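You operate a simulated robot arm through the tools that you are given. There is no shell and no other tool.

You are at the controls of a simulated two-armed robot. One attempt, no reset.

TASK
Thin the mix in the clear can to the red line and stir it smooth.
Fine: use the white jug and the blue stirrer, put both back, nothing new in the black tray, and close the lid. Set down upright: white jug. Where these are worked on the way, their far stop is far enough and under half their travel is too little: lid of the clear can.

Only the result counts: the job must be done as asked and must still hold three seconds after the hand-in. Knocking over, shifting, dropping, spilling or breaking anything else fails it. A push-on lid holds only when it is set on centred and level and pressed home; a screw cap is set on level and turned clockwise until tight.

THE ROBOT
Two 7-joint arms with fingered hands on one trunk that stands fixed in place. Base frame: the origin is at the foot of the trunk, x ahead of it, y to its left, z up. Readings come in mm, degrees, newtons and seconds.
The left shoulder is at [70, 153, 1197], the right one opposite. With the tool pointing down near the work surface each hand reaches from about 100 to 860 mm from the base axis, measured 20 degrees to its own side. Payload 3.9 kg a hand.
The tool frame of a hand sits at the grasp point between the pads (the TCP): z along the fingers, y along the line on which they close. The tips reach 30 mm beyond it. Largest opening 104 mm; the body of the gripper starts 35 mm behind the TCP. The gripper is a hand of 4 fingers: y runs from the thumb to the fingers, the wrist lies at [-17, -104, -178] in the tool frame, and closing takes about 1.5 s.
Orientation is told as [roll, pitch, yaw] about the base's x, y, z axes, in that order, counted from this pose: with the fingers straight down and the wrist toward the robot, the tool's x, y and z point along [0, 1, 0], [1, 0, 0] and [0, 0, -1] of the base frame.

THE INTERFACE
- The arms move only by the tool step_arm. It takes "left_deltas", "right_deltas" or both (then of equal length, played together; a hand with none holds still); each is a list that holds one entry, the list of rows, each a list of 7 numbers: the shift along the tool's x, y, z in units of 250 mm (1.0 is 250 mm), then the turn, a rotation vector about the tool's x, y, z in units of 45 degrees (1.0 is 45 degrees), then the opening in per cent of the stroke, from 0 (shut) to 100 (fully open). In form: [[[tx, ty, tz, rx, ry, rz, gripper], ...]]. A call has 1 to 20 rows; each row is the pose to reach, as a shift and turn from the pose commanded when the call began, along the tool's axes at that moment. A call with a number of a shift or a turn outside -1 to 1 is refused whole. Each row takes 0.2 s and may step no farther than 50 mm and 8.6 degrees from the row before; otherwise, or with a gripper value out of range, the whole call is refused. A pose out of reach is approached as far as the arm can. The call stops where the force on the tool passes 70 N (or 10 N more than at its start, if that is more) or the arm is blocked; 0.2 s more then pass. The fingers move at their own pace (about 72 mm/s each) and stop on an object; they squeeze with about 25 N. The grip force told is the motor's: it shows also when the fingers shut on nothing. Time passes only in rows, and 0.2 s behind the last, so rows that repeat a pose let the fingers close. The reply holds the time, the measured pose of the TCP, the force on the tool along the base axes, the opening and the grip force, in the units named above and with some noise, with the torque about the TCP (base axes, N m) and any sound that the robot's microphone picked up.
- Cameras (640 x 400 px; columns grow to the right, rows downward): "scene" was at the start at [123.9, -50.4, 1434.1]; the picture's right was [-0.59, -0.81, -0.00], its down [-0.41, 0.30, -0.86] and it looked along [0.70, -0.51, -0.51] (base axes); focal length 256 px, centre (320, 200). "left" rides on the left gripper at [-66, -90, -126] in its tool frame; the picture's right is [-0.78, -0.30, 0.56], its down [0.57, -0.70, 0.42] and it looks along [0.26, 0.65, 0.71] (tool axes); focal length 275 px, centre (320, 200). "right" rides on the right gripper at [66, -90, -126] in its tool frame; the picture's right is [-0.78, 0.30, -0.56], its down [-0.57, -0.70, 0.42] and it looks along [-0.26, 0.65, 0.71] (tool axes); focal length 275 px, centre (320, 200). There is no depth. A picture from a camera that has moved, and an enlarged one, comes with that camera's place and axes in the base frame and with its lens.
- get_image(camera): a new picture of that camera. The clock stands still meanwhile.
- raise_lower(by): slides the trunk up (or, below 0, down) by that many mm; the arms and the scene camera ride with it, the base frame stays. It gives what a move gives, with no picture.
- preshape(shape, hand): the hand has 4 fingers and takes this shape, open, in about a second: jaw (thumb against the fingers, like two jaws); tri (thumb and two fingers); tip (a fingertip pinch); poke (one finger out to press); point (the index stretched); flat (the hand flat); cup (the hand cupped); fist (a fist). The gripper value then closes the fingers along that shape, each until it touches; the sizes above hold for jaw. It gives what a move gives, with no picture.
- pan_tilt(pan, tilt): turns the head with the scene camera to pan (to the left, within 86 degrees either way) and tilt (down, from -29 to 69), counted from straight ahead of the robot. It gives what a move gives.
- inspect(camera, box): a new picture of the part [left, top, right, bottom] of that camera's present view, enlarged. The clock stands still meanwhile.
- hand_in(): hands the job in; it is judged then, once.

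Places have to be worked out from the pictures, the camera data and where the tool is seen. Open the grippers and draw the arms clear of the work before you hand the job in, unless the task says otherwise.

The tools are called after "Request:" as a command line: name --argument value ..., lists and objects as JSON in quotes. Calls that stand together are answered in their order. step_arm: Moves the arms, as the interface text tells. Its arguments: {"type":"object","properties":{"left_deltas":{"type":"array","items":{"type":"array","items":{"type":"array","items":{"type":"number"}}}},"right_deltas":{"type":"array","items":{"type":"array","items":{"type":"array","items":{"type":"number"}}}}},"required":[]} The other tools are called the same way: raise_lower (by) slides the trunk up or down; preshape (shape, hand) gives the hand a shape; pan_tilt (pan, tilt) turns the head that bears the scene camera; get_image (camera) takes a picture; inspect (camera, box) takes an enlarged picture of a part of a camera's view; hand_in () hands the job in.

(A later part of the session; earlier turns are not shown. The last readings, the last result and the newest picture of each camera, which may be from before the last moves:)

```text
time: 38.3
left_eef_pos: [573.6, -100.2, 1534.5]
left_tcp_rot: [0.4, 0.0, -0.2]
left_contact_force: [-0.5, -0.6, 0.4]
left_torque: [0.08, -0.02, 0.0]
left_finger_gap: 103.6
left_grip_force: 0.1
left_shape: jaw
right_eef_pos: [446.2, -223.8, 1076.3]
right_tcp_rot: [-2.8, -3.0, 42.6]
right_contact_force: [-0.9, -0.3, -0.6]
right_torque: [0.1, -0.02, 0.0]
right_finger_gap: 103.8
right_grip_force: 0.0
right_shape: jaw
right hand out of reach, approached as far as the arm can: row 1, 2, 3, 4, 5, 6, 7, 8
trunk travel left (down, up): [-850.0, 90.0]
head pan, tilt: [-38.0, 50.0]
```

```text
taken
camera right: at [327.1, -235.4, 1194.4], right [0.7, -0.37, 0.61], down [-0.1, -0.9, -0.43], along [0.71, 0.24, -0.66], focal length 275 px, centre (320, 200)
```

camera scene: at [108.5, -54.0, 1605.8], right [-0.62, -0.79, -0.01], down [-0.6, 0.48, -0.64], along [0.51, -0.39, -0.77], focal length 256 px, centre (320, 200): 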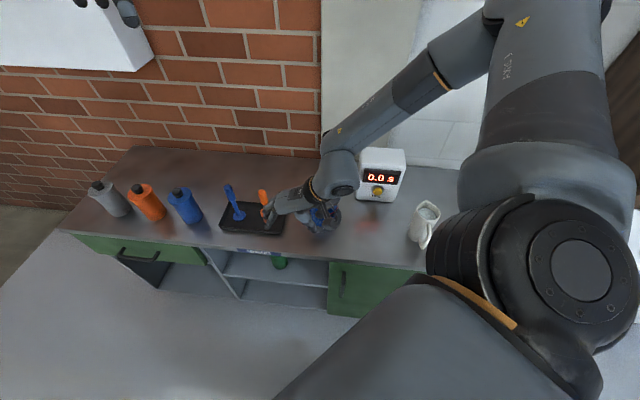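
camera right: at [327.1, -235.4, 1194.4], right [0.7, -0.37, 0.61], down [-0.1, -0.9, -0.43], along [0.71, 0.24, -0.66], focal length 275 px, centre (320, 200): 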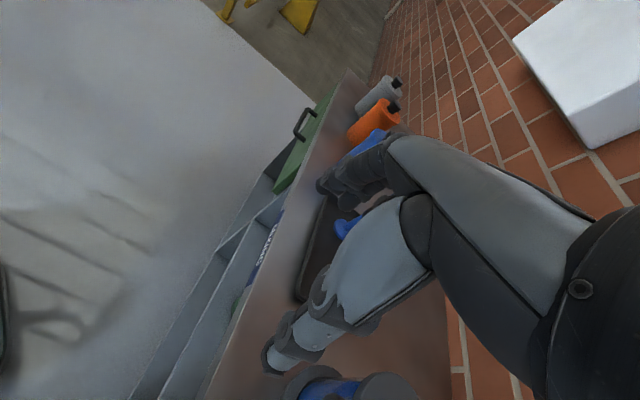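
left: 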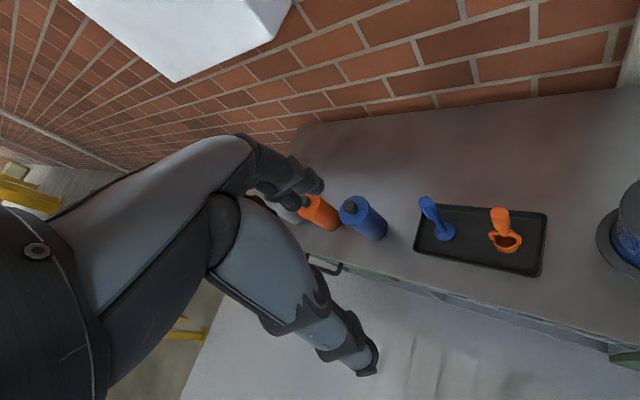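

The right arm's yaw limit at the knob is about +20, which is still fine because a 20–25° offset pinches the disc nearly corner to corner. I go back to yaw ≈18 above the knob and take the tip-pinch shape.

Request:
step_arm --right_deltas '[[[0, 0, -0.03, 0.02, 0.02, 0.13, 100], [-0.05, -0.02, -0.06, 0.04, 0.04, 0.26, 100], [-0.1, -0.05, -0.1, 0.067, 0.062, 0.4, 100], [-0.17, -0.08, -0.15, 0.067, 0.062, 0.547, 100], [-0.25, -0.12, -0.2, 0.067, 0.062, 0.547, 100], [-0.33, -0.16, -0.216, 0.067, 0.062, 0.547, 100], [-0.419, -0.2, -0.216, 0.067, 0.062, 0.547, 100]]]'

Request:
preshape --hand "right" --shape "tip"

Request:
get_image --camera "scene"

Request:
get_image --camera "right"

```text
time: 39.9
left_eef_pos: [576.2, -90.2, 1532.9]
left_tcp_rot: [0.0, 0.1, 0.0]
left_contact_force: [0.5, -0.5, 1.0]
left_torque: [0.01, 0.03, 0.02]
left_finger_gap: 103.5
left_grip_force: 0.1
left_shape: jaw
right_eef_pos: [480.3, -315.7, 1129.1]
right_tcp_rot: [0.0, 0.0, 17.7]
right_contact_force: [-0.6, 0.1, 0.3]
right_torque: [-0.03, 0.0, -0.01]
right_finger_gap: 103.9
right_grip_force: 0.1
right_shape: jaw
right hand out of reach, approached as far as the arm can: row 7
trunk travel left (down, up): [-850.0, 90.0]
head pan, tilt: [-38.0, 50.0]
```

```text
time: 40.8
left_eef_pos: [577.8, -89.9, 1532.9]
left_tcp_rot: [0.0, -0.1, -0.1]
left_contact_force: [-0.5, 1.0, -0.5]
left_torque: [-0.01, 0.01, -0.01]
left_finger_gap: 103.8
left_grip_force: 0.0
left_shape: jaw
right_eef_pos: [479.5, -316.2, 1129.4]
right_tcp_rot: [0.0, -0.1, 17.6]
right_contact_force: [-0.2, 0.3, -0.2]
right_torque: [0.01, -0.01, 0.01]
right_finger_gap: 103.9
right_grip_force: 0.0
right_shape: tip
trunk travel left (down, up): [-850.0, 90.0]
head pan, tilt: [-38.0, 50.0]
```

```text
taken
camera scene: at [111.7, -44.4, 1605.6], right [-0.62, -0.79, 0.0], down [-0.6, 0.47, -0.64], along [0.51, -0.4, -0.77], focal length 256 px, centre (320, 200)
```

scene: 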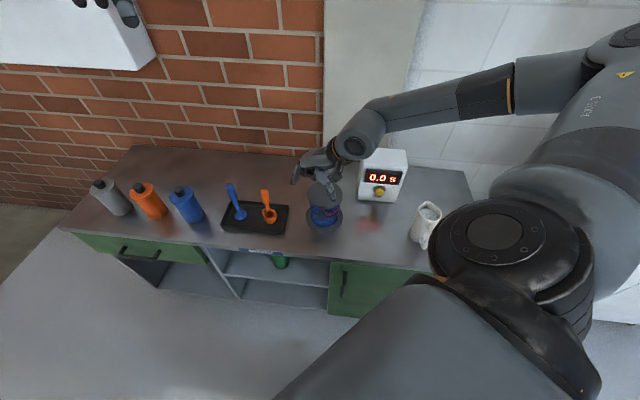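

```text
taken
camera right: at [374.1, -278.7, 1255.9], right [0.52, -0.65, 0.56], down [-0.49, -0.76, -0.43], along [0.7, -0.05, -0.71], focal length 275 px, centre (320, 200)
```

right: 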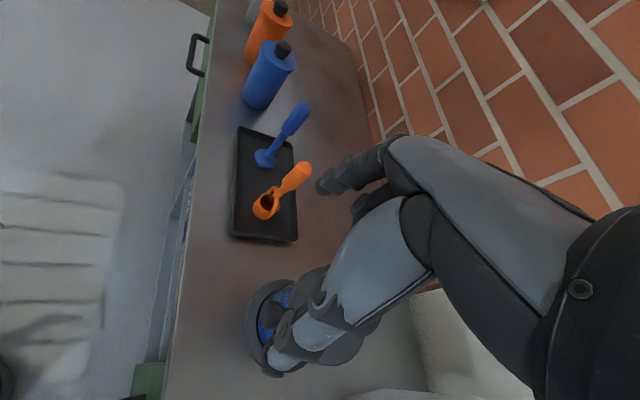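

The hand is near the knob at its yaw limit. I zoom in on the hand and knob from both cameras.

Request:
inspect --camera "right" --box '[220, 240, 420, 390]'

Request:
inspect --camera "scene" --box '[270, 130, 390, 240]'

Request:
get_image --camera "left"

```text
2.67 times, centred on (320, 315) of right
camera zoom: at [374.1, -278.7, 1255.9], right [0.52, -0.65, 0.56], down [-0.49, -0.76, -0.43], along [0.7, -0.05, -0.71], focal length 734 px, centre (320, -107)
```

zoom: 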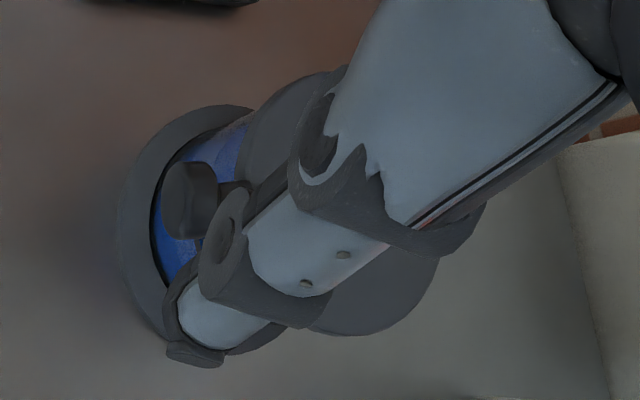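

```text
3.64 times, centred on (330, 185) of scene
camera zoom: at [111.7, -44.4, 1605.6], right [-0.62, -0.79, 0.0], down [-0.6, 0.47, -0.64], along [0.51, -0.4, -0.77], focal length 931 px, centre (284, 254)
```

zoom: 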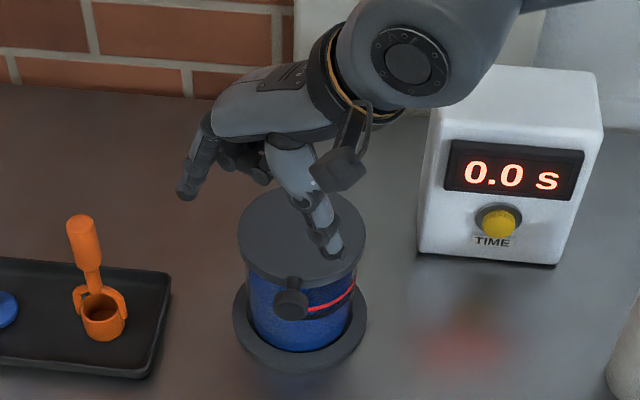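

```text
taken
camera left: at [486.2, -155.1, 1659.1], right [-0.3, -0.78, -0.56], down [-0.7, 0.57, -0.42], along [0.65, 0.26, -0.71], focal length 275 px, centre (320, 200)
```

left: 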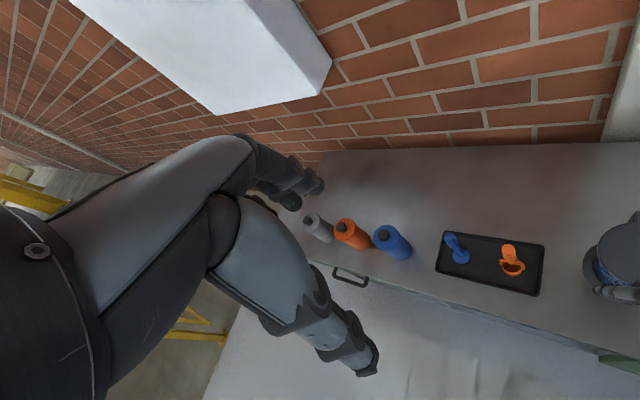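

The knob disc centre comes out at [501,-358,942] from two cameras and the lid centre at about [552,-409,947]. A pinch at this yaw would brush the lid rim, so I'll use a stretched index finger crossing under the knob stem from the right side instead. First I turn to yaw -45 and take the point shape.

Request:
step_arm --right_deltas '[[[-0.04, -0.04, 0, 0, 0, 0.14, 100], [-0.08, -0.08, 0, 0, 0, 0.28, 100], [-0.12, -0.12, 0, 0, 0, 0.42, 100], [-0.16, -0.16, 0, 0, 0, 0.57, 100], [-0.2, -0.2, 0, 0, 0, 0.71, 100], [-0.23, -0.25, 0, 0, 0, 0.86, 100], [-0.26, -0.29, 0, 0, 0, 1.0, 100]]]'

Request:
preshape --hand "right" --shape "point"

Request:
step_arm --right_deltas '[[[0, 0, 0, 0, 0.05, 0.13, 100], [0, 0, 0, 0, 0.1, 0.26, 100], [0, 0, 0, 0, 0.15, 0.4, 100]]]'

Request:
step_arm --right_deltas '[[[0, 0, 0, 0, 0.18, 0, 100], [0, 0, 0, 0, 0.36, 0, 100], [0, 0, 0, 0, 0.54, 0, 100], [0, 0, 0, 0, 0.72, 0, 100], [0, 0, 0, 0, 0.9, 0, 100]]]'

Request:
get_image --camera "scene"

Request:
get_image --camera "right"

```text
time: 42.4
left_eef_pos: [576.5, -89.9, 1534.4]
left_tcp_rot: [-0.1, 0.1, 0.0]
left_contact_force: [-1.3, -1.2, -0.4]
left_torque: [0.0, -0.05, 0.01]
left_finger_gap: 103.8
left_grip_force: 0.0
left_shape: jaw
right_eef_pos: [431.0, -400.3, 1129.1]
right_tcp_rot: [0.4, 0.2, -27.1]
right_contact_force: [-0.4, -0.9, -0.3]
right_torque: [0.01, -0.01, 0.01]
right_finger_gap: 104.0
right_grip_force: 0.1
right_shape: tip
trunk travel left (down, up): [-850.0, 90.0]
head pan, tilt: [-38.0, 50.0]
```

```text
time: 43.3
left_eef_pos: [576.1, -91.0, 1532.8]
left_tcp_rot: [0.0, 0.1, 0.0]
left_contact_force: [0.2, 0.1, 1.5]
left_torque: [0.01, -0.02, 0.0]
left_finger_gap: 103.8
left_grip_force: 0.0
left_shape: jaw
right_eef_pos: [431.2, -400.2, 1128.2]
right_tcp_rot: [0.3, 0.1, -26.9]
right_contact_force: [-0.1, -0.5, 0.4]
right_torque: [-0.01, 0.01, 0.0]
right_finger_gap: 0.0
right_grip_force: 0.1
right_shape: point
trunk travel left (down, up): [-850.0, 90.0]
head pan, tilt: [-38.0, 50.0]
```

```text
time: 44.1
left_eef_pos: [577.4, -90.7, 1533.3]
left_tcp_rot: [0.0, 0.0, 0.1]
left_contact_force: [-0.5, 0.4, 0.0]
left_torque: [-0.01, -0.01, 0.05]
left_finger_gap: 103.8
left_grip_force: 0.0
left_shape: jaw
right_eef_pos: [430.8, -399.3, 1127.9]
right_tcp_rot: [6.9, 1.5, -45.1]
right_contact_force: [-0.4, -0.5, -0.5]
right_torque: [0.01, 0.0, -0.01]
right_finger_gap: 0.0
right_grip_force: 0.1
right_shape: point
trunk travel left (down, up): [-850.0, 90.0]
head pan, tilt: [-38.0, 50.0]
```

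```text
time: 45.5
left_eef_pos: [575.7, -90.5, 1533.3]
left_tcp_rot: [0.0, 0.0, -0.1]
left_contact_force: [0.6, 0.0, 0.0]
left_torque: [0.0, 0.0, 0.01]
left_finger_gap: 103.8
left_grip_force: 0.1
left_shape: jaw
right_eef_pos: [397.5, -430.3, 1107.2]
right_tcp_rot: [39.9, 3.3, -47.7]
right_contact_force: [-0.9, 0.7, 0.2]
right_torque: [0.0, -0.04, 0.01]
right_finger_gap: 0.2
right_grip_force: 0.1
right_shape: point
right hand out of reach, approached as far as the arm can: row 4, 5
trunk travel left (down, up): [-850.0, 90.0]
head pan, tilt: [-38.0, 50.0]
stopped in row 5 (right hand): the arm was blocked; the commanded pose is now the measured one
```

```text
taken
camera scene: at [111.2, -45.2, 1605.6], right [-0.62, -0.79, 0.0], down [-0.6, 0.47, -0.64], along [0.51, -0.4, -0.77], focal length 256 px, centre (320, 200)
```

scene: 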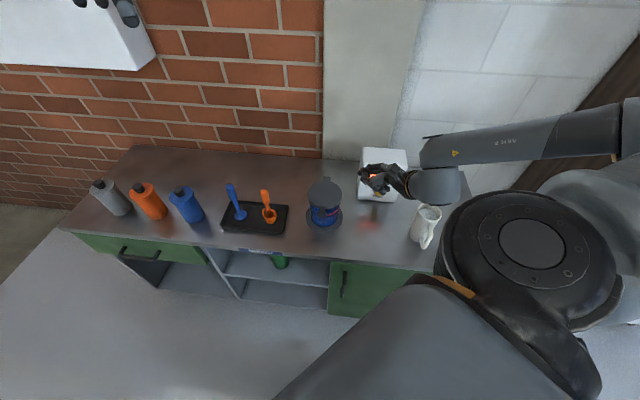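

```text
taken
camera right: at [320.5, -387.5, 1251.7], right [-0.51, -0.86, -0.09], down [-0.62, 0.44, -0.65], along [0.6, -0.28, -0.75], focal length 275 px, centre (320, 200)
```

right: 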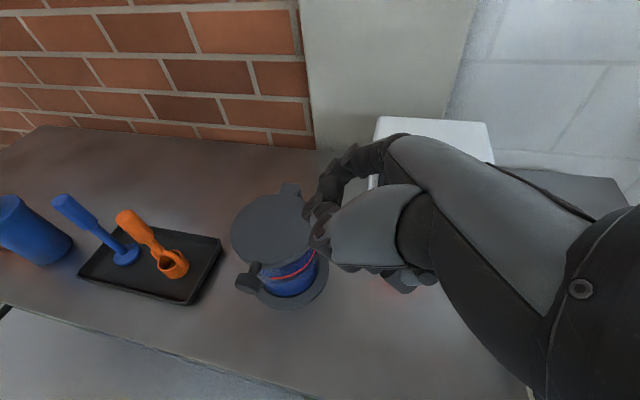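

The roll stopped at 40°, with the hand seen in front of the box. I zoom in on the hand shape and can before going on.

Request:
inspect --camera "right" --box '[220, 120, 460, 320]'

Request:
inspect --camera "scene" --box '[290, 130, 450, 240]'

```text
2.00 times, centred on (340, 220) of right
camera zoom: at [320.5, -387.5, 1251.7], right [-0.51, -0.86, -0.09], down [-0.62, 0.44, -0.65], along [0.6, -0.28, -0.75], focal length 551 px, centre (280, 160)
```

zoom: 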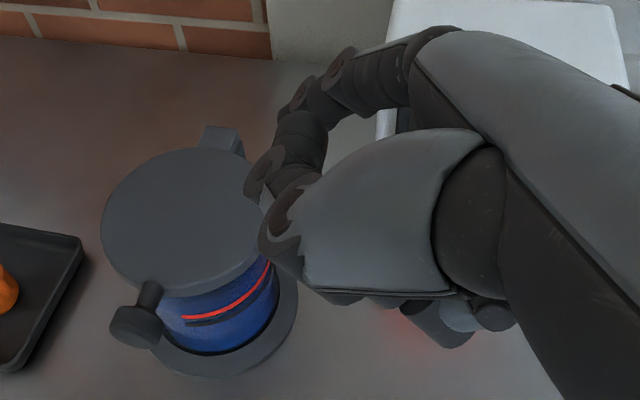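

```text
3.64 times, centred on (370, 185) of scene
camera zoom: at [111.2, -45.2, 1605.6], right [-0.62, -0.79, 0.0], down [-0.6, 0.47, -0.64], along [0.51, -0.4, -0.77], focal length 931 px, centre (138, 254)
```

zoom: 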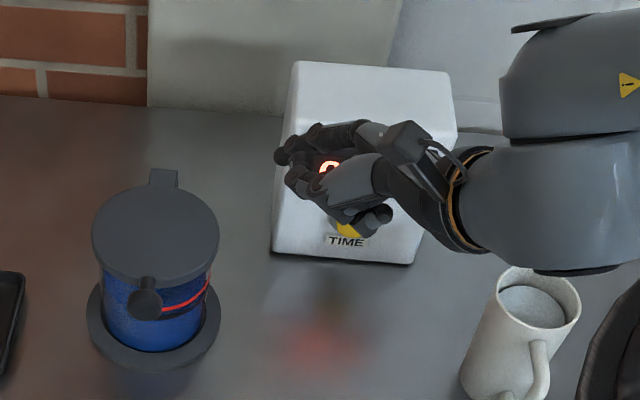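

The pointing posture doesn't suit the right arm. The left arm with a supinated pinch from the front suits the knob's geometry better. I park the right arm at a known good pose and put it back in jaw shape.

Request:
step_arm --right_deltas '[[[0, 0, 0, 0, -0.18, 0, 100], [0, 0, 0, 0, -0.36, 0, 100], [0, 0, 0, 0, -0.54, 0, 100], [0, 0, 0, 0, -0.72, 0, 100], [0, 0, 0, -0.07, -0.89, 0, 100]]]'

Request:
step_arm --right_deltas '[[[-0.06, 0, -0.085, 0, 0, 0.1, 100], [-0.12, 0, -0.17, 0, 0, 0.2, 100], [-0.18, 0, -0.255, 0, 0, 0.3, 100], [-0.24, 0, -0.34, 0, 0, 0.4, 100], [-0.3, 0, -0.425, 0, 0, 0.5, 100], [-0.36, 0, -0.51, 0, 0, 0.6, 100], [-0.42, 0, -0.6, 0, 0, 0.7, 100], [-0.48, 0, -0.68, 0, 0, 0.8, 100], [-0.55, 0, -0.76, 0, 0, 0.9, 100], [-0.61, 0, -0.85, 0, 0, 0.98, 100]]]'

Request:
preshape --hand "right" --shape "jaw"

Request:
raise_lower --by -120

Request:
get_image --camera "scene"

```text
time: 46.7
left_eef_pos: [577.5, -89.4, 1532.4]
left_tcp_rot: [0.0, 0.1, -0.1]
left_contact_force: [0.5, -0.4, -1.0]
left_torque: [0.0, 0.01, 0.0]
left_finger_gap: 103.7
left_grip_force: 0.0
left_shape: jaw
right_eef_pos: [398.4, -426.5, 1106.0]
right_tcp_rot: [-0.4, 0.5, -48.7]
right_contact_force: [0.0, 0.5, 0.0]
right_torque: [-0.03, 0.04, -0.01]
right_finger_gap: 0.0
right_grip_force: 0.1
right_shape: point
trunk travel left (down, up): [-850.0, 90.0]
head pan, tilt: [-38.0, 50.0]
```

```text
time: 48.9
left_eef_pos: [576.5, -90.7, 1534.6]
left_tcp_rot: [0.0, 0.0, 0.0]
left_contact_force: [0.0, -0.4, 0.3]
left_torque: [0.0, 0.0, -0.04]
left_finger_gap: 103.6
left_grip_force: 0.0
left_shape: jaw
right_eef_pos: [282.8, -531.6, 1321.1]
right_tcp_rot: [-0.5, 0.3, -92.9]
right_contact_force: [0.6, -0.2, 0.3]
right_torque: [0.01, -0.04, 0.0]
right_finger_gap: 0.0
right_grip_force: 0.0
right_shape: point
trunk travel left (down, up): [-850.0, 90.0]
head pan, tilt: [-38.0, 50.0]
```

```text
time: 49.8
left_eef_pos: [576.3, -89.5, 1533.0]
left_tcp_rot: [0.1, 0.0, 0.0]
left_contact_force: [0.2, 0.4, -0.9]
left_torque: [0.03, -0.01, 0.01]
left_finger_gap: 103.9
left_grip_force: 0.1
left_shape: jaw
right_eef_pos: [284.5, -529.5, 1320.6]
right_tcp_rot: [-0.5, 0.2, -92.7]
right_contact_force: [0.4, 0.3, 0.1]
right_torque: [-0.01, -0.01, -0.01]
right_finger_gap: 103.6
right_grip_force: 0.0
right_shape: jaw
trunk travel left (down, up): [-850.0, 90.0]
head pan, tilt: [-38.0, 50.0]
```

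```text
time: 51.3
left_eef_pos: [575.9, -90.1, 1412.9]
left_tcp_rot: [0.0, 0.0, 0.1]
left_contact_force: [-0.3, -0.1, -0.2]
left_torque: [0.02, 0.02, -0.03]
left_finger_gap: 103.8
left_grip_force: 0.0
left_shape: jaw
right_eef_pos: [283.7, -530.4, 1199.8]
right_tcp_rot: [-0.3, 0.2, -92.9]
right_contact_force: [-0.3, -0.1, -0.1]
right_torque: [-0.01, -0.02, 0.02]
right_finger_gap: 103.8
right_grip_force: 0.0
right_shape: jaw
trunk travel left (down, up): [-730.0, 210.0]
head pan, tilt: [-38.0, 50.0]
```

```text
taken
camera scene: at [111.5, -44.7, 1485.7], right [-0.62, -0.79, 0.0], down [-0.6, 0.47, -0.64], along [0.51, -0.4, -0.77], focal length 256 px, centre (320, 200)
```

scene: 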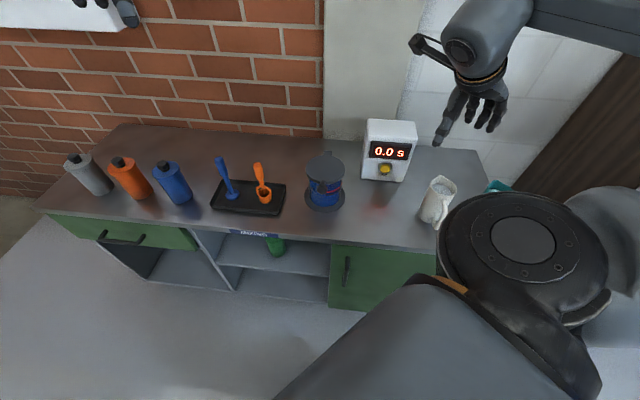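

The right arm is parked clear. I bring the left hand to a spot front-left above the knob, starting its yaw.

Request:
step_arm --left_deltas '[[[-0.08, -0.06, 0.11, 0, 0, -0.05, 100], [-0.16, -0.12, 0.22, 0, 0, -0.1, 100], [-0.24, -0.18, 0.33, 0, 0, -0.15, 100], [-0.32, -0.24, 0.44, 0, 0, -0.2, 100], [-0.4, -0.3, 0.55, 0, 0, -0.25, 100], [-0.48, -0.36, 0.66, 0, 0, -0.3, 100], [-0.56, -0.42, 0.77, 0, 0, -0.35, 100], [-0.64, -0.48, 0.88, 0, 0, -0.4, 100], [-0.72, -0.54, 1.0, 0, 0, -0.44, 100]]]'

Request:
step_arm --left_deltas '[[[0, 0, 0, 0, -0.17, 0, 100], [0, 0, 0, 0, -0.34, 0, 100], [0, 0, 0, 0, -0.51, 0, 100], [0, 0, 0, 0, -0.68, 0, 100], [0, 0, 0, 0, -0.85, 0, 100], [0, 0, 0, 0, -1.0, 0, 100]]]'

Request:
get_image --camera "scene"

Request:
get_image --camera "left"

```text
time: 53.5
left_eef_pos: [465.2, -257.3, 1182.2]
left_tcp_rot: [-2.1, 0.8, 22.4]
left_contact_force: [-0.2, 0.4, -0.3]
left_torque: [-0.02, 0.0, 0.0]
left_finger_gap: 103.9
left_grip_force: 0.1
left_shape: jaw
right_eef_pos: [285.2, -528.0, 1200.5]
right_tcp_rot: [-0.4, 0.1, -92.8]
right_contact_force: [-0.2, -0.4, 0.2]
right_torque: [0.0, 0.02, -0.01]
right_finger_gap: 103.8
right_grip_force: 0.0
right_shape: jaw
trunk travel left (down, up): [-730.0, 210.0]
head pan, tilt: [-38.0, 50.0]
stopped in row 9 (left hand): the arm was blocked; the commanded pose is now the measured one
```

```text
time: 54.9
left_eef_pos: [463.4, -259.1, 1180.9]
left_tcp_rot: [-47.1, 0.7, 22.2]
left_contact_force: [-0.2, -0.5, 0.3]
left_torque: [-0.02, 0.01, 0.02]
left_finger_gap: 103.6
left_grip_force: 0.1
left_shape: jaw
right_eef_pos: [285.0, -530.7, 1201.1]
right_tcp_rot: [-0.4, 0.3, -92.8]
right_contact_force: [-0.2, 0.2, -0.8]
right_torque: [-0.01, 0.0, -0.01]
right_finger_gap: 103.8
right_grip_force: 0.0
right_shape: jaw
trunk travel left (down, up): [-730.0, 210.0]
head pan, tilt: [-38.0, 50.0]
```

```text
taken
camera scene: at [111.7, -44.8, 1485.6], right [-0.62, -0.79, 0.0], down [-0.6, 0.47, -0.64], along [0.51, -0.4, -0.77], focal length 256 px, centre (320, 200)
```

scene: 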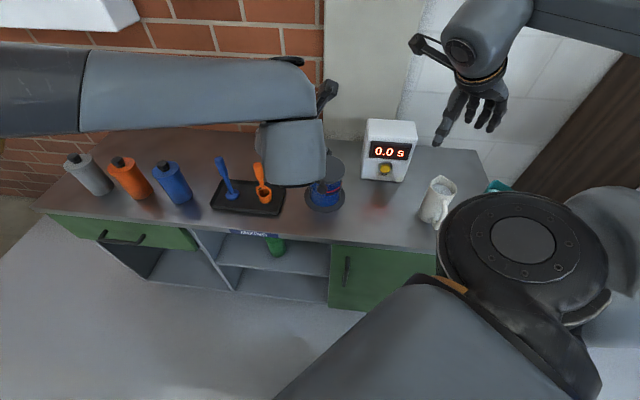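

```text
taken
camera left: at [361.8, -248.9, 1316.3], right [0.08, -0.98, 0.19], down [-0.69, -0.2, -0.7], along [0.72, -0.08, -0.69], focal length 275 px, centre (320, 200)
```

left: 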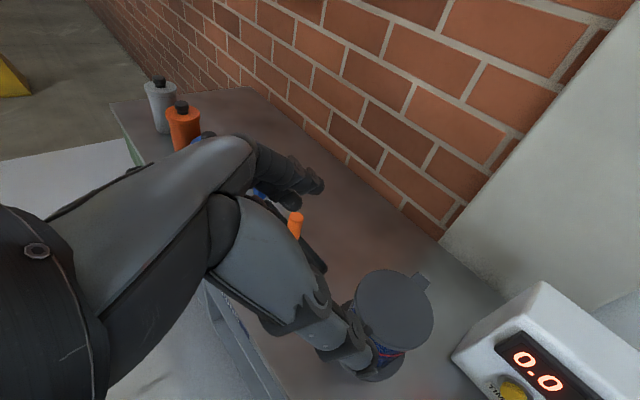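

The left hand holds a 47° supinated pose at yaw 22. I try adding about 18° more yaw so the jaws line up with the hinge axis.

Request:
step_arm --left_deltas '[[[0, 0, 0, -0.094, 0, -0.094, 100], [0, 0, 0, -0.188, 0, -0.188, 100], [0, 0, 0, -0.283, 0, -0.283, 100]]]'

Request:
preshape --hand "left" --shape "tip"

Request:
get_image --camera "left"

```text
time: 55.7
left_eef_pos: [461.5, -260.9, 1180.4]
left_tcp_rot: [-46.7, 1.2, 40.2]
left_contact_force: [-0.4, 0.6, -0.7]
left_torque: [0.01, 0.01, 0.01]
left_finger_gap: 104.1
left_grip_force: 0.0
left_shape: jaw
right_eef_pos: [284.5, -529.4, 1200.4]
right_tcp_rot: [-0.3, 0.2, -92.9]
right_contact_force: [0.6, -0.1, -0.5]
right_torque: [-0.01, -0.02, 0.02]
right_finger_gap: 103.9
right_grip_force: 0.0
right_shape: jaw
trunk travel left (down, up): [-730.0, 210.0]
head pan, tilt: [-38.0, 50.0]
```

```text
time: 56.6
left_eef_pos: [461.5, -259.6, 1180.8]
left_tcp_rot: [-46.7, 1.2, 40.2]
left_contact_force: [0.6, -0.5, -0.1]
left_torque: [0.0, 0.0, 0.03]
left_finger_gap: 103.9
left_grip_force: 0.2
left_shape: tip
right_eef_pos: [284.8, -530.4, 1201.9]
right_tcp_rot: [-0.4, 0.2, -92.7]
right_contact_force: [0.3, -1.3, 0.3]
right_torque: [-0.01, -0.02, 0.05]
right_finger_gap: 103.7
right_grip_force: 0.1
right_shape: jaw
trunk travel left (down, up): [-730.0, 210.0]
head pan, tilt: [-38.0, 50.0]
```

```text
taken
camera left: at [365.0, -279.8, 1317.5], right [0.38, -0.91, 0.19], down [-0.6, -0.4, -0.69], along [0.7, 0.15, -0.7], focal length 275 px, centre (320, 200)
```

left: 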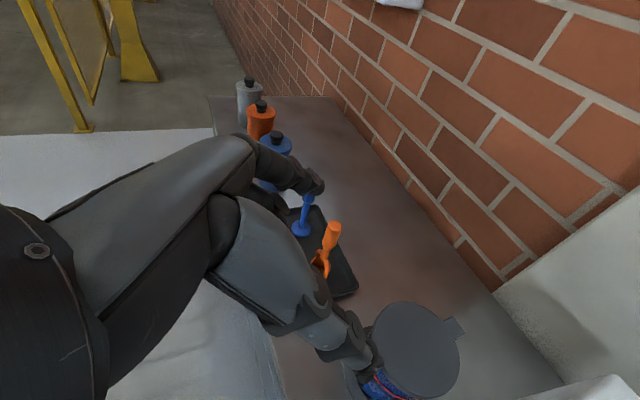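

Yaw 40 works. I now move to a pre-pinch point about 95 mm short of the knob disc along the tool axis and look from both cameras.

Request:
step_arm --left_deltas '[[[0.07, -0.02, 0.09, 0, 0, 0, 100], [0.14, -0.04, 0.19, 0, 0, 0, 100], [0.21, -0.065, 0.28, 0, 0, 0, 100], [0.28, -0.09, 0.38, 0, 0, 0, 100], [0.35, -0.11, 0.47, 0, 0, 0, 100], [0.422, -0.133, 0.567, 0, 0, 0, 100]]]'

Request:
get_image --camera "left"

Request:
get_image --camera "scene"

Request:
get_image --camera "right"

```text
time: 58.1
left_eef_pos: [534.8, -267.1, 1055.5]
left_tcp_rot: [-50.8, 2.4, 48.2]
left_contact_force: [-1.1, 0.1, -0.1]
left_torque: [-0.05, 0.04, 0.0]
left_finger_gap: 103.9
left_grip_force: 0.0
left_shape: tip
right_eef_pos: [285.6, -529.1, 1200.2]
right_tcp_rot: [-0.4, 0.2, -92.9]
right_contact_force: [0.6, 0.3, 0.1]
right_torque: [0.01, 0.0, -0.01]
right_finger_gap: 103.8
right_grip_force: 0.1
right_shape: jaw
trunk travel left (down, up): [-730.0, 210.0]
head pan, tilt: [-38.0, 50.0]
stopped in row 6 (left hand): the arm was blocked; the commanded pose is now the measured one
```

```text
taken
camera left: at [436.4, -293.0, 1189.5], right [0.5, -0.83, 0.26], down [-0.51, -0.52, -0.68], along [0.7, 0.21, -0.68], focal length 275 px, centre (320, 200)
```

left: 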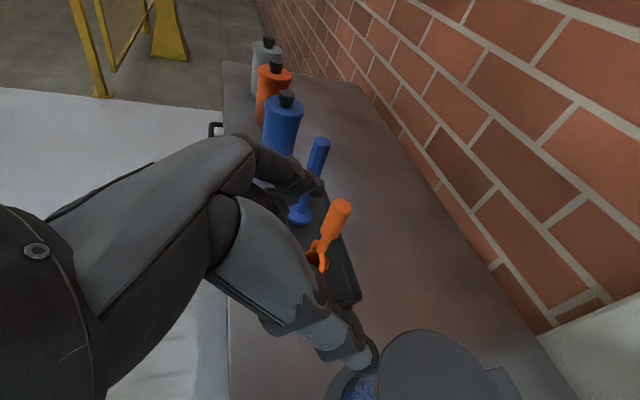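

```text
taken
camera scene: at [112.1, -45.0, 1485.6], right [-0.62, -0.79, 0.0], down [-0.6, 0.47, -0.64], along [0.51, -0.4, -0.77], focal length 256 px, centre (320, 200)
```

scene: 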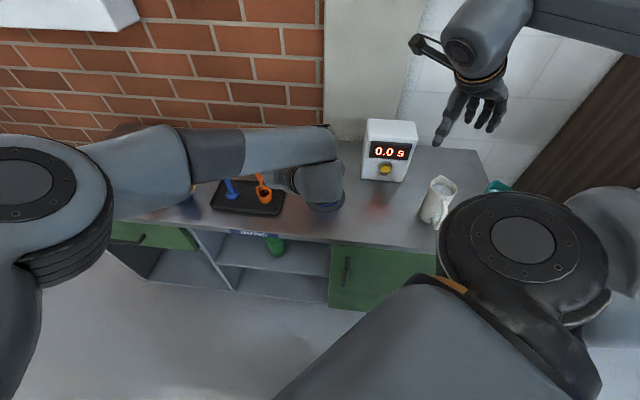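

```text
taken
camera right: at [356.8, -442.3, 1326.7], right [-0.79, -0.26, 0.56], down [-0.54, 0.73, -0.42], along [-0.3, -0.63, -0.71], focal length 275 px, centre (320, 200)
```

right: 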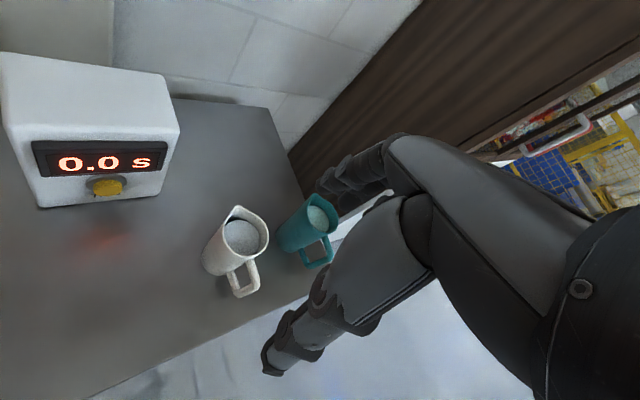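

The left arm drifts and blocks near there, probably a cramped elbow. I retreat the left hand up and to the left and use the right hand's tip pinch instead.

Request:
step_arm --left_deltas '[[[-0.04, 0.07, -0.11, 0, 0, 0, 100], [-0.08, 0.15, -0.23, 0, 0, 0, 100], [-0.12, 0.22, -0.34, 0, 0, 0, 100], [-0.17, 0.3, -0.46, 0, 0, 0, 100], [-0.21, 0.38, -0.57, 0, 0, 0, 100], [-0.21, 0.446, -0.69, 0, 0, 0, 100]]]'

Request:
step_arm --left_deltas '[[[0, 0, 0, 0, 0.17, 0, 100], [0, 0, 0, 0, 0.34, 0, 100], [0, 0, 0, 0, 0.51, 0, 100], [0, 0, 0, 0, 0.68, 0, 100], [0, 0, 0, 0, 0.85, 0, 100], [0, 0, 0, 0, 1.0, 0, 100]]]'

Request:
get_image --camera "scene"

```text
time: 59.5
left_eef_pos: [535.4, -113.2, 1202.1]
left_tcp_rot: [-50.8, 2.3, 47.9]
left_contact_force: [0.3, -0.1, -0.9]
left_torque: [0.0, 0.01, -0.03]
left_finger_gap: 103.9
left_grip_force: 0.1
left_shape: tip
right_eef_pos: [283.9, -528.0, 1201.7]
right_tcp_rot: [-0.3, 0.2, -92.8]
right_contact_force: [0.6, 0.1, -0.1]
right_torque: [-0.05, -0.02, 0.03]
right_finger_gap: 103.4
right_grip_force: 0.0
right_shape: jaw
trunk travel left (down, up): [-730.0, 210.0]
head pan, tilt: [-38.0, 50.0]
```

```text
time: 60.9
left_eef_pos: [536.4, -116.7, 1199.9]
left_tcp_rot: [-5.5, 2.3, 47.7]
left_contact_force: [0.1, -1.0, 0.2]
left_torque: [0.0, 0.01, -0.02]
left_finger_gap: 103.8
left_grip_force: 0.0
left_shape: tip
right_eef_pos: [284.9, -529.7, 1199.7]
right_tcp_rot: [-0.4, 0.1, -92.8]
right_contact_force: [0.2, 0.2, -1.0]
right_torque: [0.0, 0.06, -0.02]
right_finger_gap: 104.1
right_grip_force: 0.0
right_shape: jaw
trunk travel left (down, up): [-730.0, 210.0]
head pan, tilt: [-38.0, 50.0]
```

```text
taken
camera scene: at [112.0, -45.9, 1485.6], right [-0.62, -0.79, 0.0], down [-0.6, 0.47, -0.64], along [0.51, -0.4, -0.77], focal length 256 px, centre (320, 200)
```

scene: 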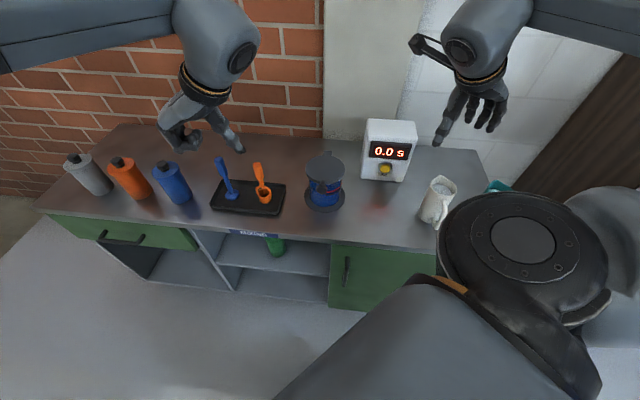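

The left hand is clear. I raise the trunk again and swing the right hand over to the knob side, undoing its yaw.

Request:
raise_lower --by 120

Request:
step_arm --right_deltas '[[[0.054, -0.065, 0, 0, 0, -0.143, 100], [0.108, -0.13, 0, 0, 0, -0.286, 100], [0.162, -0.2, 0, 0, 0, -0.43, 100], [0.216, -0.26, 0, 0, 0, -0.57, 100], [0.27, -0.33, 0, 0, 0, -0.714, 100], [0.32, -0.4, 0, 0, 0, -0.857, 100], [0.377, -0.46, 0, 0, 0, -1.0, 100]]]'

Request:
step_arm --right_deltas '[[[0.085, -0.012, 0.03, 0, 0, -0.143, 100], [0.17, -0.024, 0.06, 0, 0, -0.286, 100], [0.255, -0.036, 0.1, 0, 0, -0.43, 100], [0.34, -0.05, 0.14, 0, 0, -0.57, 100], [0.425, -0.062, 0.18, 0, 0, -0.714, 100], [0.51, -0.075, 0.21, 0, 0, -0.857, 100], [0.59, -0.087, 0.24, 0, 0, -1.0, 100]]]'

Request:
preshape --hand "right" --shape "tip"

```text
time: 62.4
left_eef_pos: [536.1, -115.5, 1319.9]
left_tcp_rot: [-5.7, 2.3, 47.8]
left_contact_force: [-0.6, 0.3, 0.5]
left_torque: [0.0, -0.03, -0.04]
left_finger_gap: 103.9
left_grip_force: 0.2
left_shape: tip
right_eef_pos: [284.1, -529.2, 1320.5]
right_tcp_rot: [-0.3, 0.1, -92.8]
right_contact_force: [1.0, -0.5, 0.4]
right_torque: [0.0, 0.03, -0.02]
right_finger_gap: 103.7
right_grip_force: 0.0
right_shape: jaw
trunk travel left (down, up): [-850.0, 90.0]
head pan, tilt: [-38.0, 50.0]
```

```text
time: 64.0
left_eef_pos: [535.4, -114.5, 1320.2]
left_tcp_rot: [-5.7, 2.2, 47.8]
left_contact_force: [-0.2, -0.7, -1.0]
left_torque: [-0.02, 0.0, 0.0]
left_finger_gap: 104.1
left_grip_force: 0.1
left_shape: tip
right_eef_pos: [386.1, -418.5, 1319.7]
right_tcp_rot: [-0.2, 0.4, -47.7]
right_contact_force: [-0.2, 1.0, 0.4]
right_torque: [0.0, 0.0, -0.03]
right_finger_gap: 103.7
right_grip_force: 0.0
right_shape: jaw
trunk travel left (down, up): [-850.0, 90.0]
head pan, tilt: [-38.0, 50.0]
```

```text
time: 65.6
left_eef_pos: [537.5, -114.7, 1319.1]
left_tcp_rot: [-5.7, 2.2, 47.9]
left_contact_force: [0.3, -0.3, -0.7]
left_torque: [0.0, 0.03, -0.01]
left_finger_gap: 104.0
left_grip_force: 0.0
left_shape: tip
right_eef_pos: [481.5, -304.5, 1259.5]
right_tcp_rot: [0.3, 0.4, -2.7]
right_contact_force: [-0.3, -0.7, 0.7]
right_torque: [0.02, 0.02, -0.01]
right_finger_gap: 103.8
right_grip_force: 0.1
right_shape: jaw
trunk travel left (down, up): [-850.0, 90.0]
head pan, tilt: [-38.0, 50.0]
```

```text
time: 66.5
left_eef_pos: [535.5, -116.4, 1321.1]
left_tcp_rot: [-5.8, 2.3, 47.8]
left_contact_force: [-1.0, 1.1, -0.5]
left_torque: [0.04, 0.03, -0.02]
left_finger_gap: 104.1
left_grip_force: 0.0
left_shape: tip
right_eef_pos: [477.8, -303.0, 1260.5]
right_tcp_rot: [0.2, 0.2, -3.0]
right_contact_force: [-1.0, -0.2, 0.8]
right_torque: [0.02, 0.02, 0.01]
right_finger_gap: 104.0
right_grip_force: 0.1
right_shape: tip
trunk travel left (down, up): [-850.0, 90.0]
head pan, tilt: [-38.0, 50.0]
```

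The right hand is at [478,-303,1260], yaw -3. I test pronating it so the fingers tilt toward the lid, then add yaw.

Request:
step_arm --right_deltas '[[[0, 0, 0, 0, -0.17, 0, 100], [0, 0, 0, 0, -0.34, 0, 100], [0, 0, 0, 0, -0.51, 0, 100], [0, 0, 0, 0, -0.68, 0, 100], [0, 0, 0, 0, -0.85, 0, 100], [0, 0, 0, 0, -1.0, 0, 100]]]'

Request:
step_arm --right_deltas '[[[0, 0, 0, -0.12, 0, -0.12, 100], [0, 0, 0, -0.24, 0, -0.24, 100], [0, 0, 0, -0.36, 0, -0.36, 100], [0, 0, 0, -0.48, 0, -0.48, 100], [0, 0, 0, -0.6, 0, -0.6, 100]]]'

Request:
get_image --camera "scene"

Request:
get_image --camera "right"

```text
time: 67.9
left_eef_pos: [536.4, -114.0, 1320.7]
left_tcp_rot: [-5.8, 2.4, 47.9]
left_contact_force: [-0.3, -0.8, -0.3]
left_torque: [-0.01, 0.0, -0.01]
left_finger_gap: 104.0
left_grip_force: 0.0
left_shape: tip
right_eef_pos: [479.5, -303.5, 1259.4]
right_tcp_rot: [-45.0, 0.3, -2.9]
right_contact_force: [-0.3, 0.1, 0.0]
right_torque: [0.0, -0.02, -0.01]
right_finger_gap: 103.8
right_grip_force: 0.1
right_shape: tip
trunk travel left (down, up): [-850.0, 90.0]
head pan, tilt: [-38.0, 50.0]
```

```text
time: 69.1
left_eef_pos: [535.8, -115.8, 1320.9]
left_tcp_rot: [-5.9, 2.2, 47.7]
left_contact_force: [0.2, 0.1, 0.8]
left_torque: [-0.02, -0.06, 0.0]
left_finger_gap: 104.0
left_grip_force: 0.1
left_shape: tip
right_eef_pos: [477.1, -304.8, 1260.7]
right_tcp_rot: [-44.7, 0.0, 35.5]
right_contact_force: [0.6, -0.1, 0.4]
right_torque: [-0.01, 0.03, -0.03]
right_finger_gap: 104.0
right_grip_force: 0.1
right_shape: tip
trunk travel left (down, up): [-850.0, 90.0]
head pan, tilt: [-38.0, 50.0]
```

```text
taken
camera scene: at [110.3, -44.8, 1605.7], right [-0.62, -0.79, 0.0], down [-0.6, 0.47, -0.64], along [0.51, -0.4, -0.77], focal length 256 px, centre (320, 200)
```

scene: 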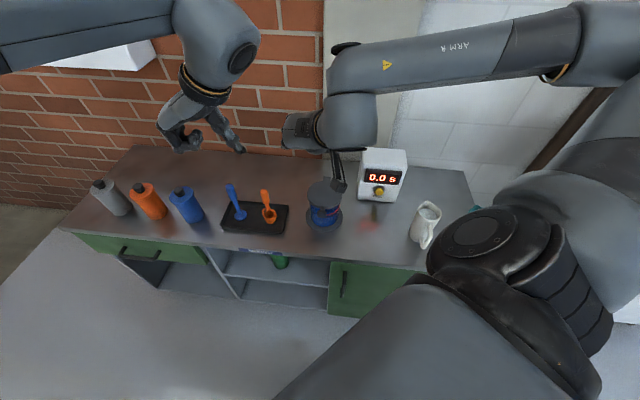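

```text
taken
camera right: at [326.5, -244.3, 1304.7], right [0.34, 0.04, 0.94], down [-0.16, -0.98, 0.1], along [0.93, -0.19, -0.32], focal length 275 px, centre (320, 200)
```

right: 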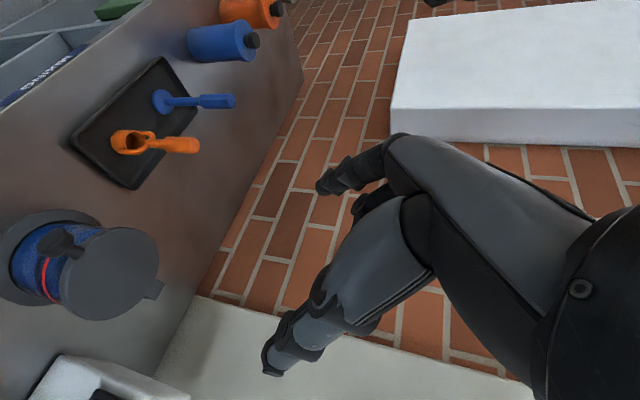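

The pronated pose at 45° tilt and yaw 35 works cleanly. I complete the yaw to 45 and descend to the pre-pinch point in front of the knob.

Request:
step_arm --right_deltas '[[[0.1, -0.013, 0.09, -0.02, 0, -0.02, 100], [0.2, -0.026, 0.18, -0.04, 0, -0.04, 100], [0.3, -0.04, 0.27, -0.06, 0, -0.06, 100], [0.4, -0.053, 0.36, -0.08, 0, -0.08, 100], [0.5, -0.066, 0.45, -0.1, 0, -0.1, 100], [0.6, -0.08, 0.54, -0.12, 0, -0.12, 100], [0.73, -0.094, 0.65, -0.15, 0, -0.15, 100]]]'

Request:
get_image --camera "right"

Request:
get_image --camera "scene"

```text
time: 70.7
left_eef_pos: [536.1, -116.6, 1320.4]
left_tcp_rot: [-5.8, 2.3, 47.8]
left_contact_force: [0.3, 0.9, 0.0]
left_torque: [0.03, -0.02, 0.01]
left_finger_gap: 103.8
left_grip_force: 0.1
left_shape: tip
right_eef_pos: [457.1, -317.4, 1066.3]
right_tcp_rot: [-44.5, 0.2, 43.3]
right_contact_force: [-0.1, 0.3, -0.7]
right_torque: [-0.01, 0.0, -0.03]
right_finger_gap: 104.2
right_grip_force: 0.0
right_shape: tip
right hand out of reach, approached as far as the arm can: row 6, 7
trunk travel left (down, up): [-850.0, 90.0]
head pan, tilt: [-38.0, 50.0]
```

```text
taken
camera right: at [298.2, -278.8, 1110.3], right [0.33, 0.09, 0.94], down [-0.03, -0.99, 0.1], along [0.94, -0.06, -0.33], focal length 275 px, centre (320, 200)
```

right: 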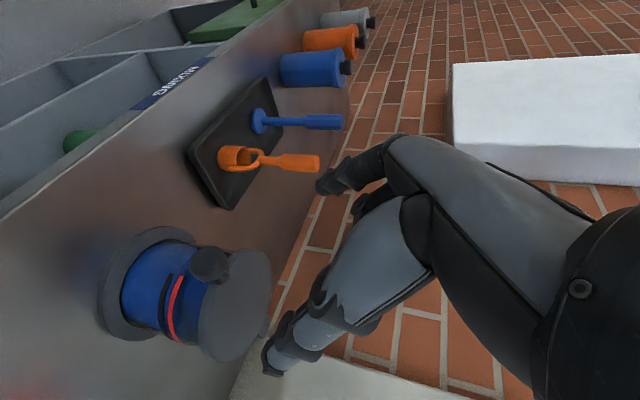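

```text
taken
camera scene: at [111.4, -44.9, 1605.7], right [-0.62, -0.79, 0.0], down [-0.6, 0.47, -0.64], along [0.51, -0.4, -0.77], focal length 256 px, centre (320, 200)
```

scene: 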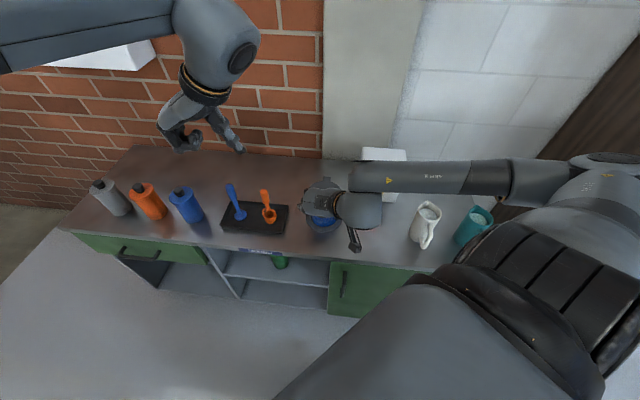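

The trunk can lower the hand the rest of the way in this arm posture. I lower it 75 mm and look again.

Request:
raise_lower --by -75

Request:
get_image --camera "right"

Request:
inspect --camera "scene" --box '[260, 130, 420, 260]'

Request:
get_image --camera "left"

```text
time: 71.8
left_eef_pos: [535.9, -114.9, 1245.6]
left_tcp_rot: [-5.7, 2.4, 47.8]
left_contact_force: [0.2, 0.2, -0.3]
left_torque: [0.02, -0.05, 0.01]
left_finger_gap: 103.9
left_grip_force: 0.1
left_shape: tip
right_eef_pos: [455.7, -317.2, 991.2]
right_tcp_rot: [-44.4, 0.2, 43.4]
right_contact_force: [-0.2, 0.5, 0.3]
right_torque: [0.01, 0.0, -0.02]
right_finger_gap: 103.8
right_grip_force: 0.1
right_shape: tip
trunk travel left (down, up): [-775.0, 165.0]
head pan, tilt: [-38.0, 50.0]
```

```text
taken
camera right: at [298.2, -278.4, 1035.5], right [0.33, 0.09, 0.94], down [-0.02, -0.99, 0.1], along [0.94, -0.06, -0.33], focal length 275 px, centre (320, 200)
```

right: 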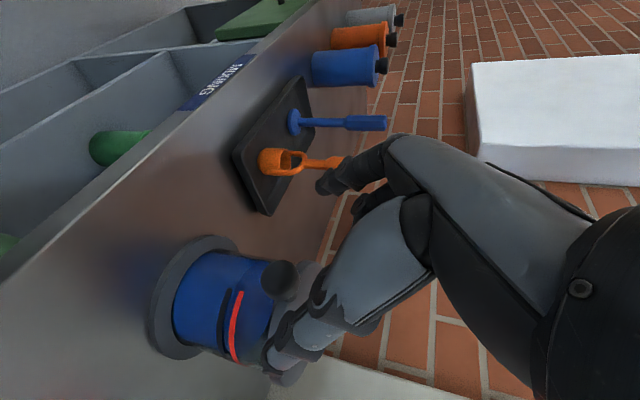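

```text
3.08 times, centred on (340, 195) of scene
camera zoom: at [111.2, -45.0, 1530.7], right [-0.62, -0.79, 0.0], down [-0.6, 0.47, -0.64], along [0.51, -0.4, -0.77], focal length 788 px, centre (258, 215)
```

zoom: 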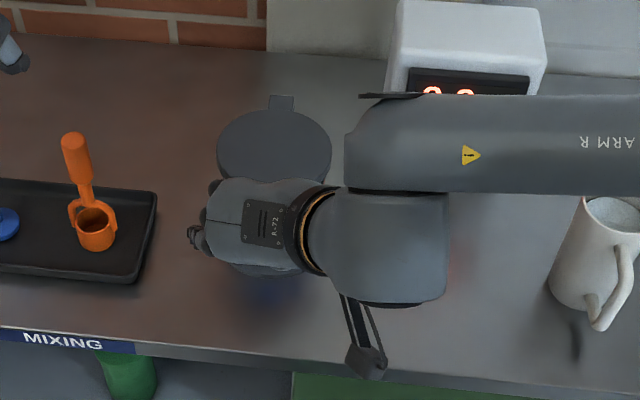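

```text
taken
camera left: at [517.6, -213.3, 1381.0], right [0.4, -0.79, -0.46], down [-0.87, -0.18, -0.45], along [0.27, 0.59, -0.76], focal length 275 px, centre (320, 200)
```

left: 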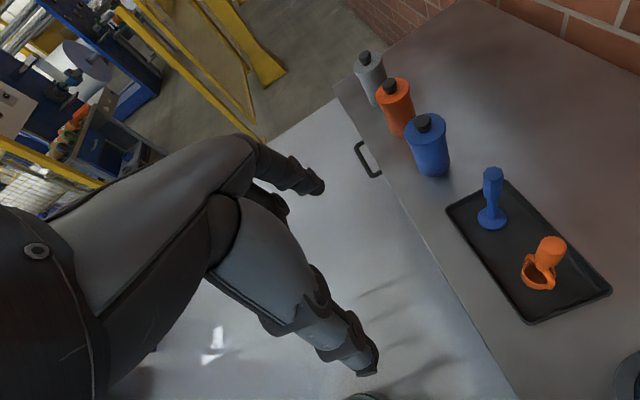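

The knob disc should be 78 mm ahead of the TCP along the tool axis (x -9, y +5 mm), and the projection matches the picture. I close partly and advance about 35 mm to check clearance.

Request:
step_arm --right_deltas '[[[-0.018, 0.01, 0.05, 0, 0, 0, 60], [-0.036, 0.018, 0.1, 0, 0, 0, 60], [-0.036, 0.018, 0.14, 0, 0, 0, 60], [-0.036, 0.018, 0.14, 0, 0, 0, 60]]]'

Request:
get_image --camera "right"

Request:
inspect --camera "right" --box '[180, 200, 400, 400]'

```text
time: 72.8
left_eef_pos: [535.7, -113.8, 1245.0]
left_tcp_rot: [-5.6, 2.3, 47.8]
left_contact_force: [-0.6, 0.1, -0.3]
left_torque: [-0.01, -0.04, -0.02]
left_finger_gap: 103.9
left_grip_force: 0.2
left_shape: tip
right_eef_pos: [479.0, -335.6, 971.6]
right_tcp_rot: [-44.3, 0.1, 43.3]
right_contact_force: [-0.6, -0.4, 0.5]
right_torque: [-0.02, 0.01, 0.02]
right_finger_gap: 62.7
right_grip_force: 0.0
right_shape: tip
trunk travel left (down, up): [-775.0, 165.0]
head pan, tilt: [-38.0, 50.0]
```

```text
taken
camera right: at [322.9, -298.3, 1016.6], right [0.33, 0.09, 0.94], down [-0.02, -0.99, 0.1], along [0.94, -0.06, -0.33], focal length 275 px, centre (320, 200)
```

right: 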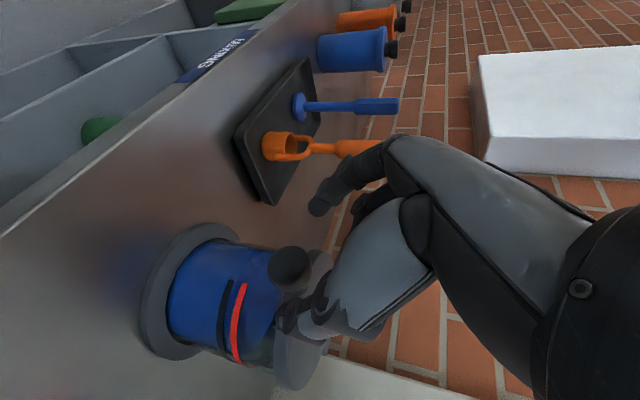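

```text
2.00 times, centred on (290, 300) of right
camera zoom: at [322.9, -298.3, 1016.6], right [0.33, 0.09, 0.94], down [-0.02, -0.99, 0.1], along [0.94, -0.06, -0.33], focal length 551 px, centre (380, 0)
```

zoom: 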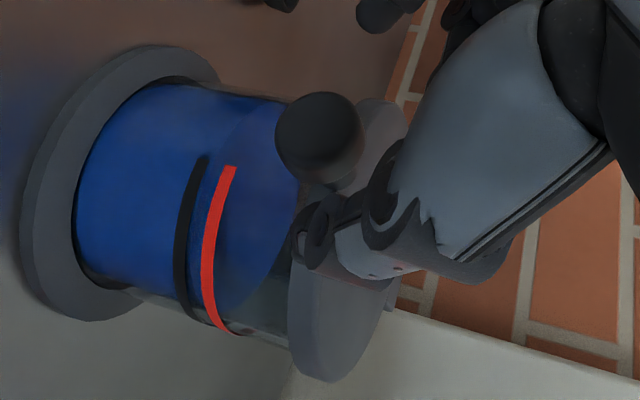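

The disc is now 43 mm ahead and well centred between thumb and index. I advance 18 mm more, then close onto it.

Request:
step_arm --right_deltas '[[[-0.004, 0.002, 0.036, 0, 0, 0, 60], [-0.007, 0.002, 0.072, 0, 0, 0, 60]]]'

Request:
step_arm --right_deltas '[[[0, 0, 0, 0, 0, 0, 0], [0, 0, 0, 0, 0, 0, 0], [0, 0, 0, 0, 0, 0, 0], [0, 0, 0, 0, 0, 0, 0], [0, 0, 0, 0, 0, 0, 0]]]'

Request:
inspect --camera "right" --box '[180, 180, 400, 380]'

```text
time: 73.4
left_eef_pos: [537.6, -115.5, 1246.0]
left_tcp_rot: [-5.7, 2.4, 47.8]
left_contact_force: [-0.1, 0.4, 0.0]
left_torque: [-0.01, -0.03, 0.0]
left_finger_gap: 104.0
left_grip_force: 0.0
left_shape: tip
right_eef_pos: [491.7, -346.1, 960.5]
right_tcp_rot: [-44.3, 0.3, 43.4]
right_contact_force: [0.2, 0.3, 0.1]
right_torque: [0.03, -0.01, 0.01]
right_finger_gap: 62.8
right_grip_force: 0.1
right_shape: tip
trunk travel left (down, up): [-775.0, 165.0]
head pan, tilt: [-38.0, 50.0]
```

```text
time: 74.6
left_eef_pos: [534.0, -112.9, 1247.2]
left_tcp_rot: [-5.8, 2.4, 47.8]
left_contact_force: [0.3, -0.1, 0.6]
left_torque: [-0.02, -0.01, 0.0]
left_finger_gap: 103.9
left_grip_force: 0.0
left_shape: tip
right_eef_pos: [489.3, -344.6, 959.9]
right_tcp_rot: [-44.3, 0.3, 43.4]
right_contact_force: [-8.2, 4.3, -1.3]
right_torque: [0.13, 0.13, 0.06]
right_finger_gap: 17.6
right_grip_force: 25.2
right_shape: tip
trunk travel left (down, up): [-775.0, 165.0]
head pan, tilt: [-38.0, 50.0]
```

```text
2.00 times, centred on (290, 280) of right
camera zoom: at [331.5, -306.8, 1006.1], right [0.33, 0.09, 0.94], down [-0.02, -0.99, 0.1], along [0.94, -0.06, -0.33], focal length 551 px, centre (380, 40)
```

zoom: 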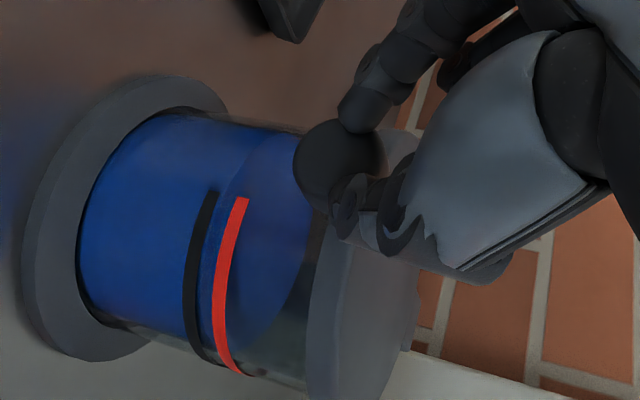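

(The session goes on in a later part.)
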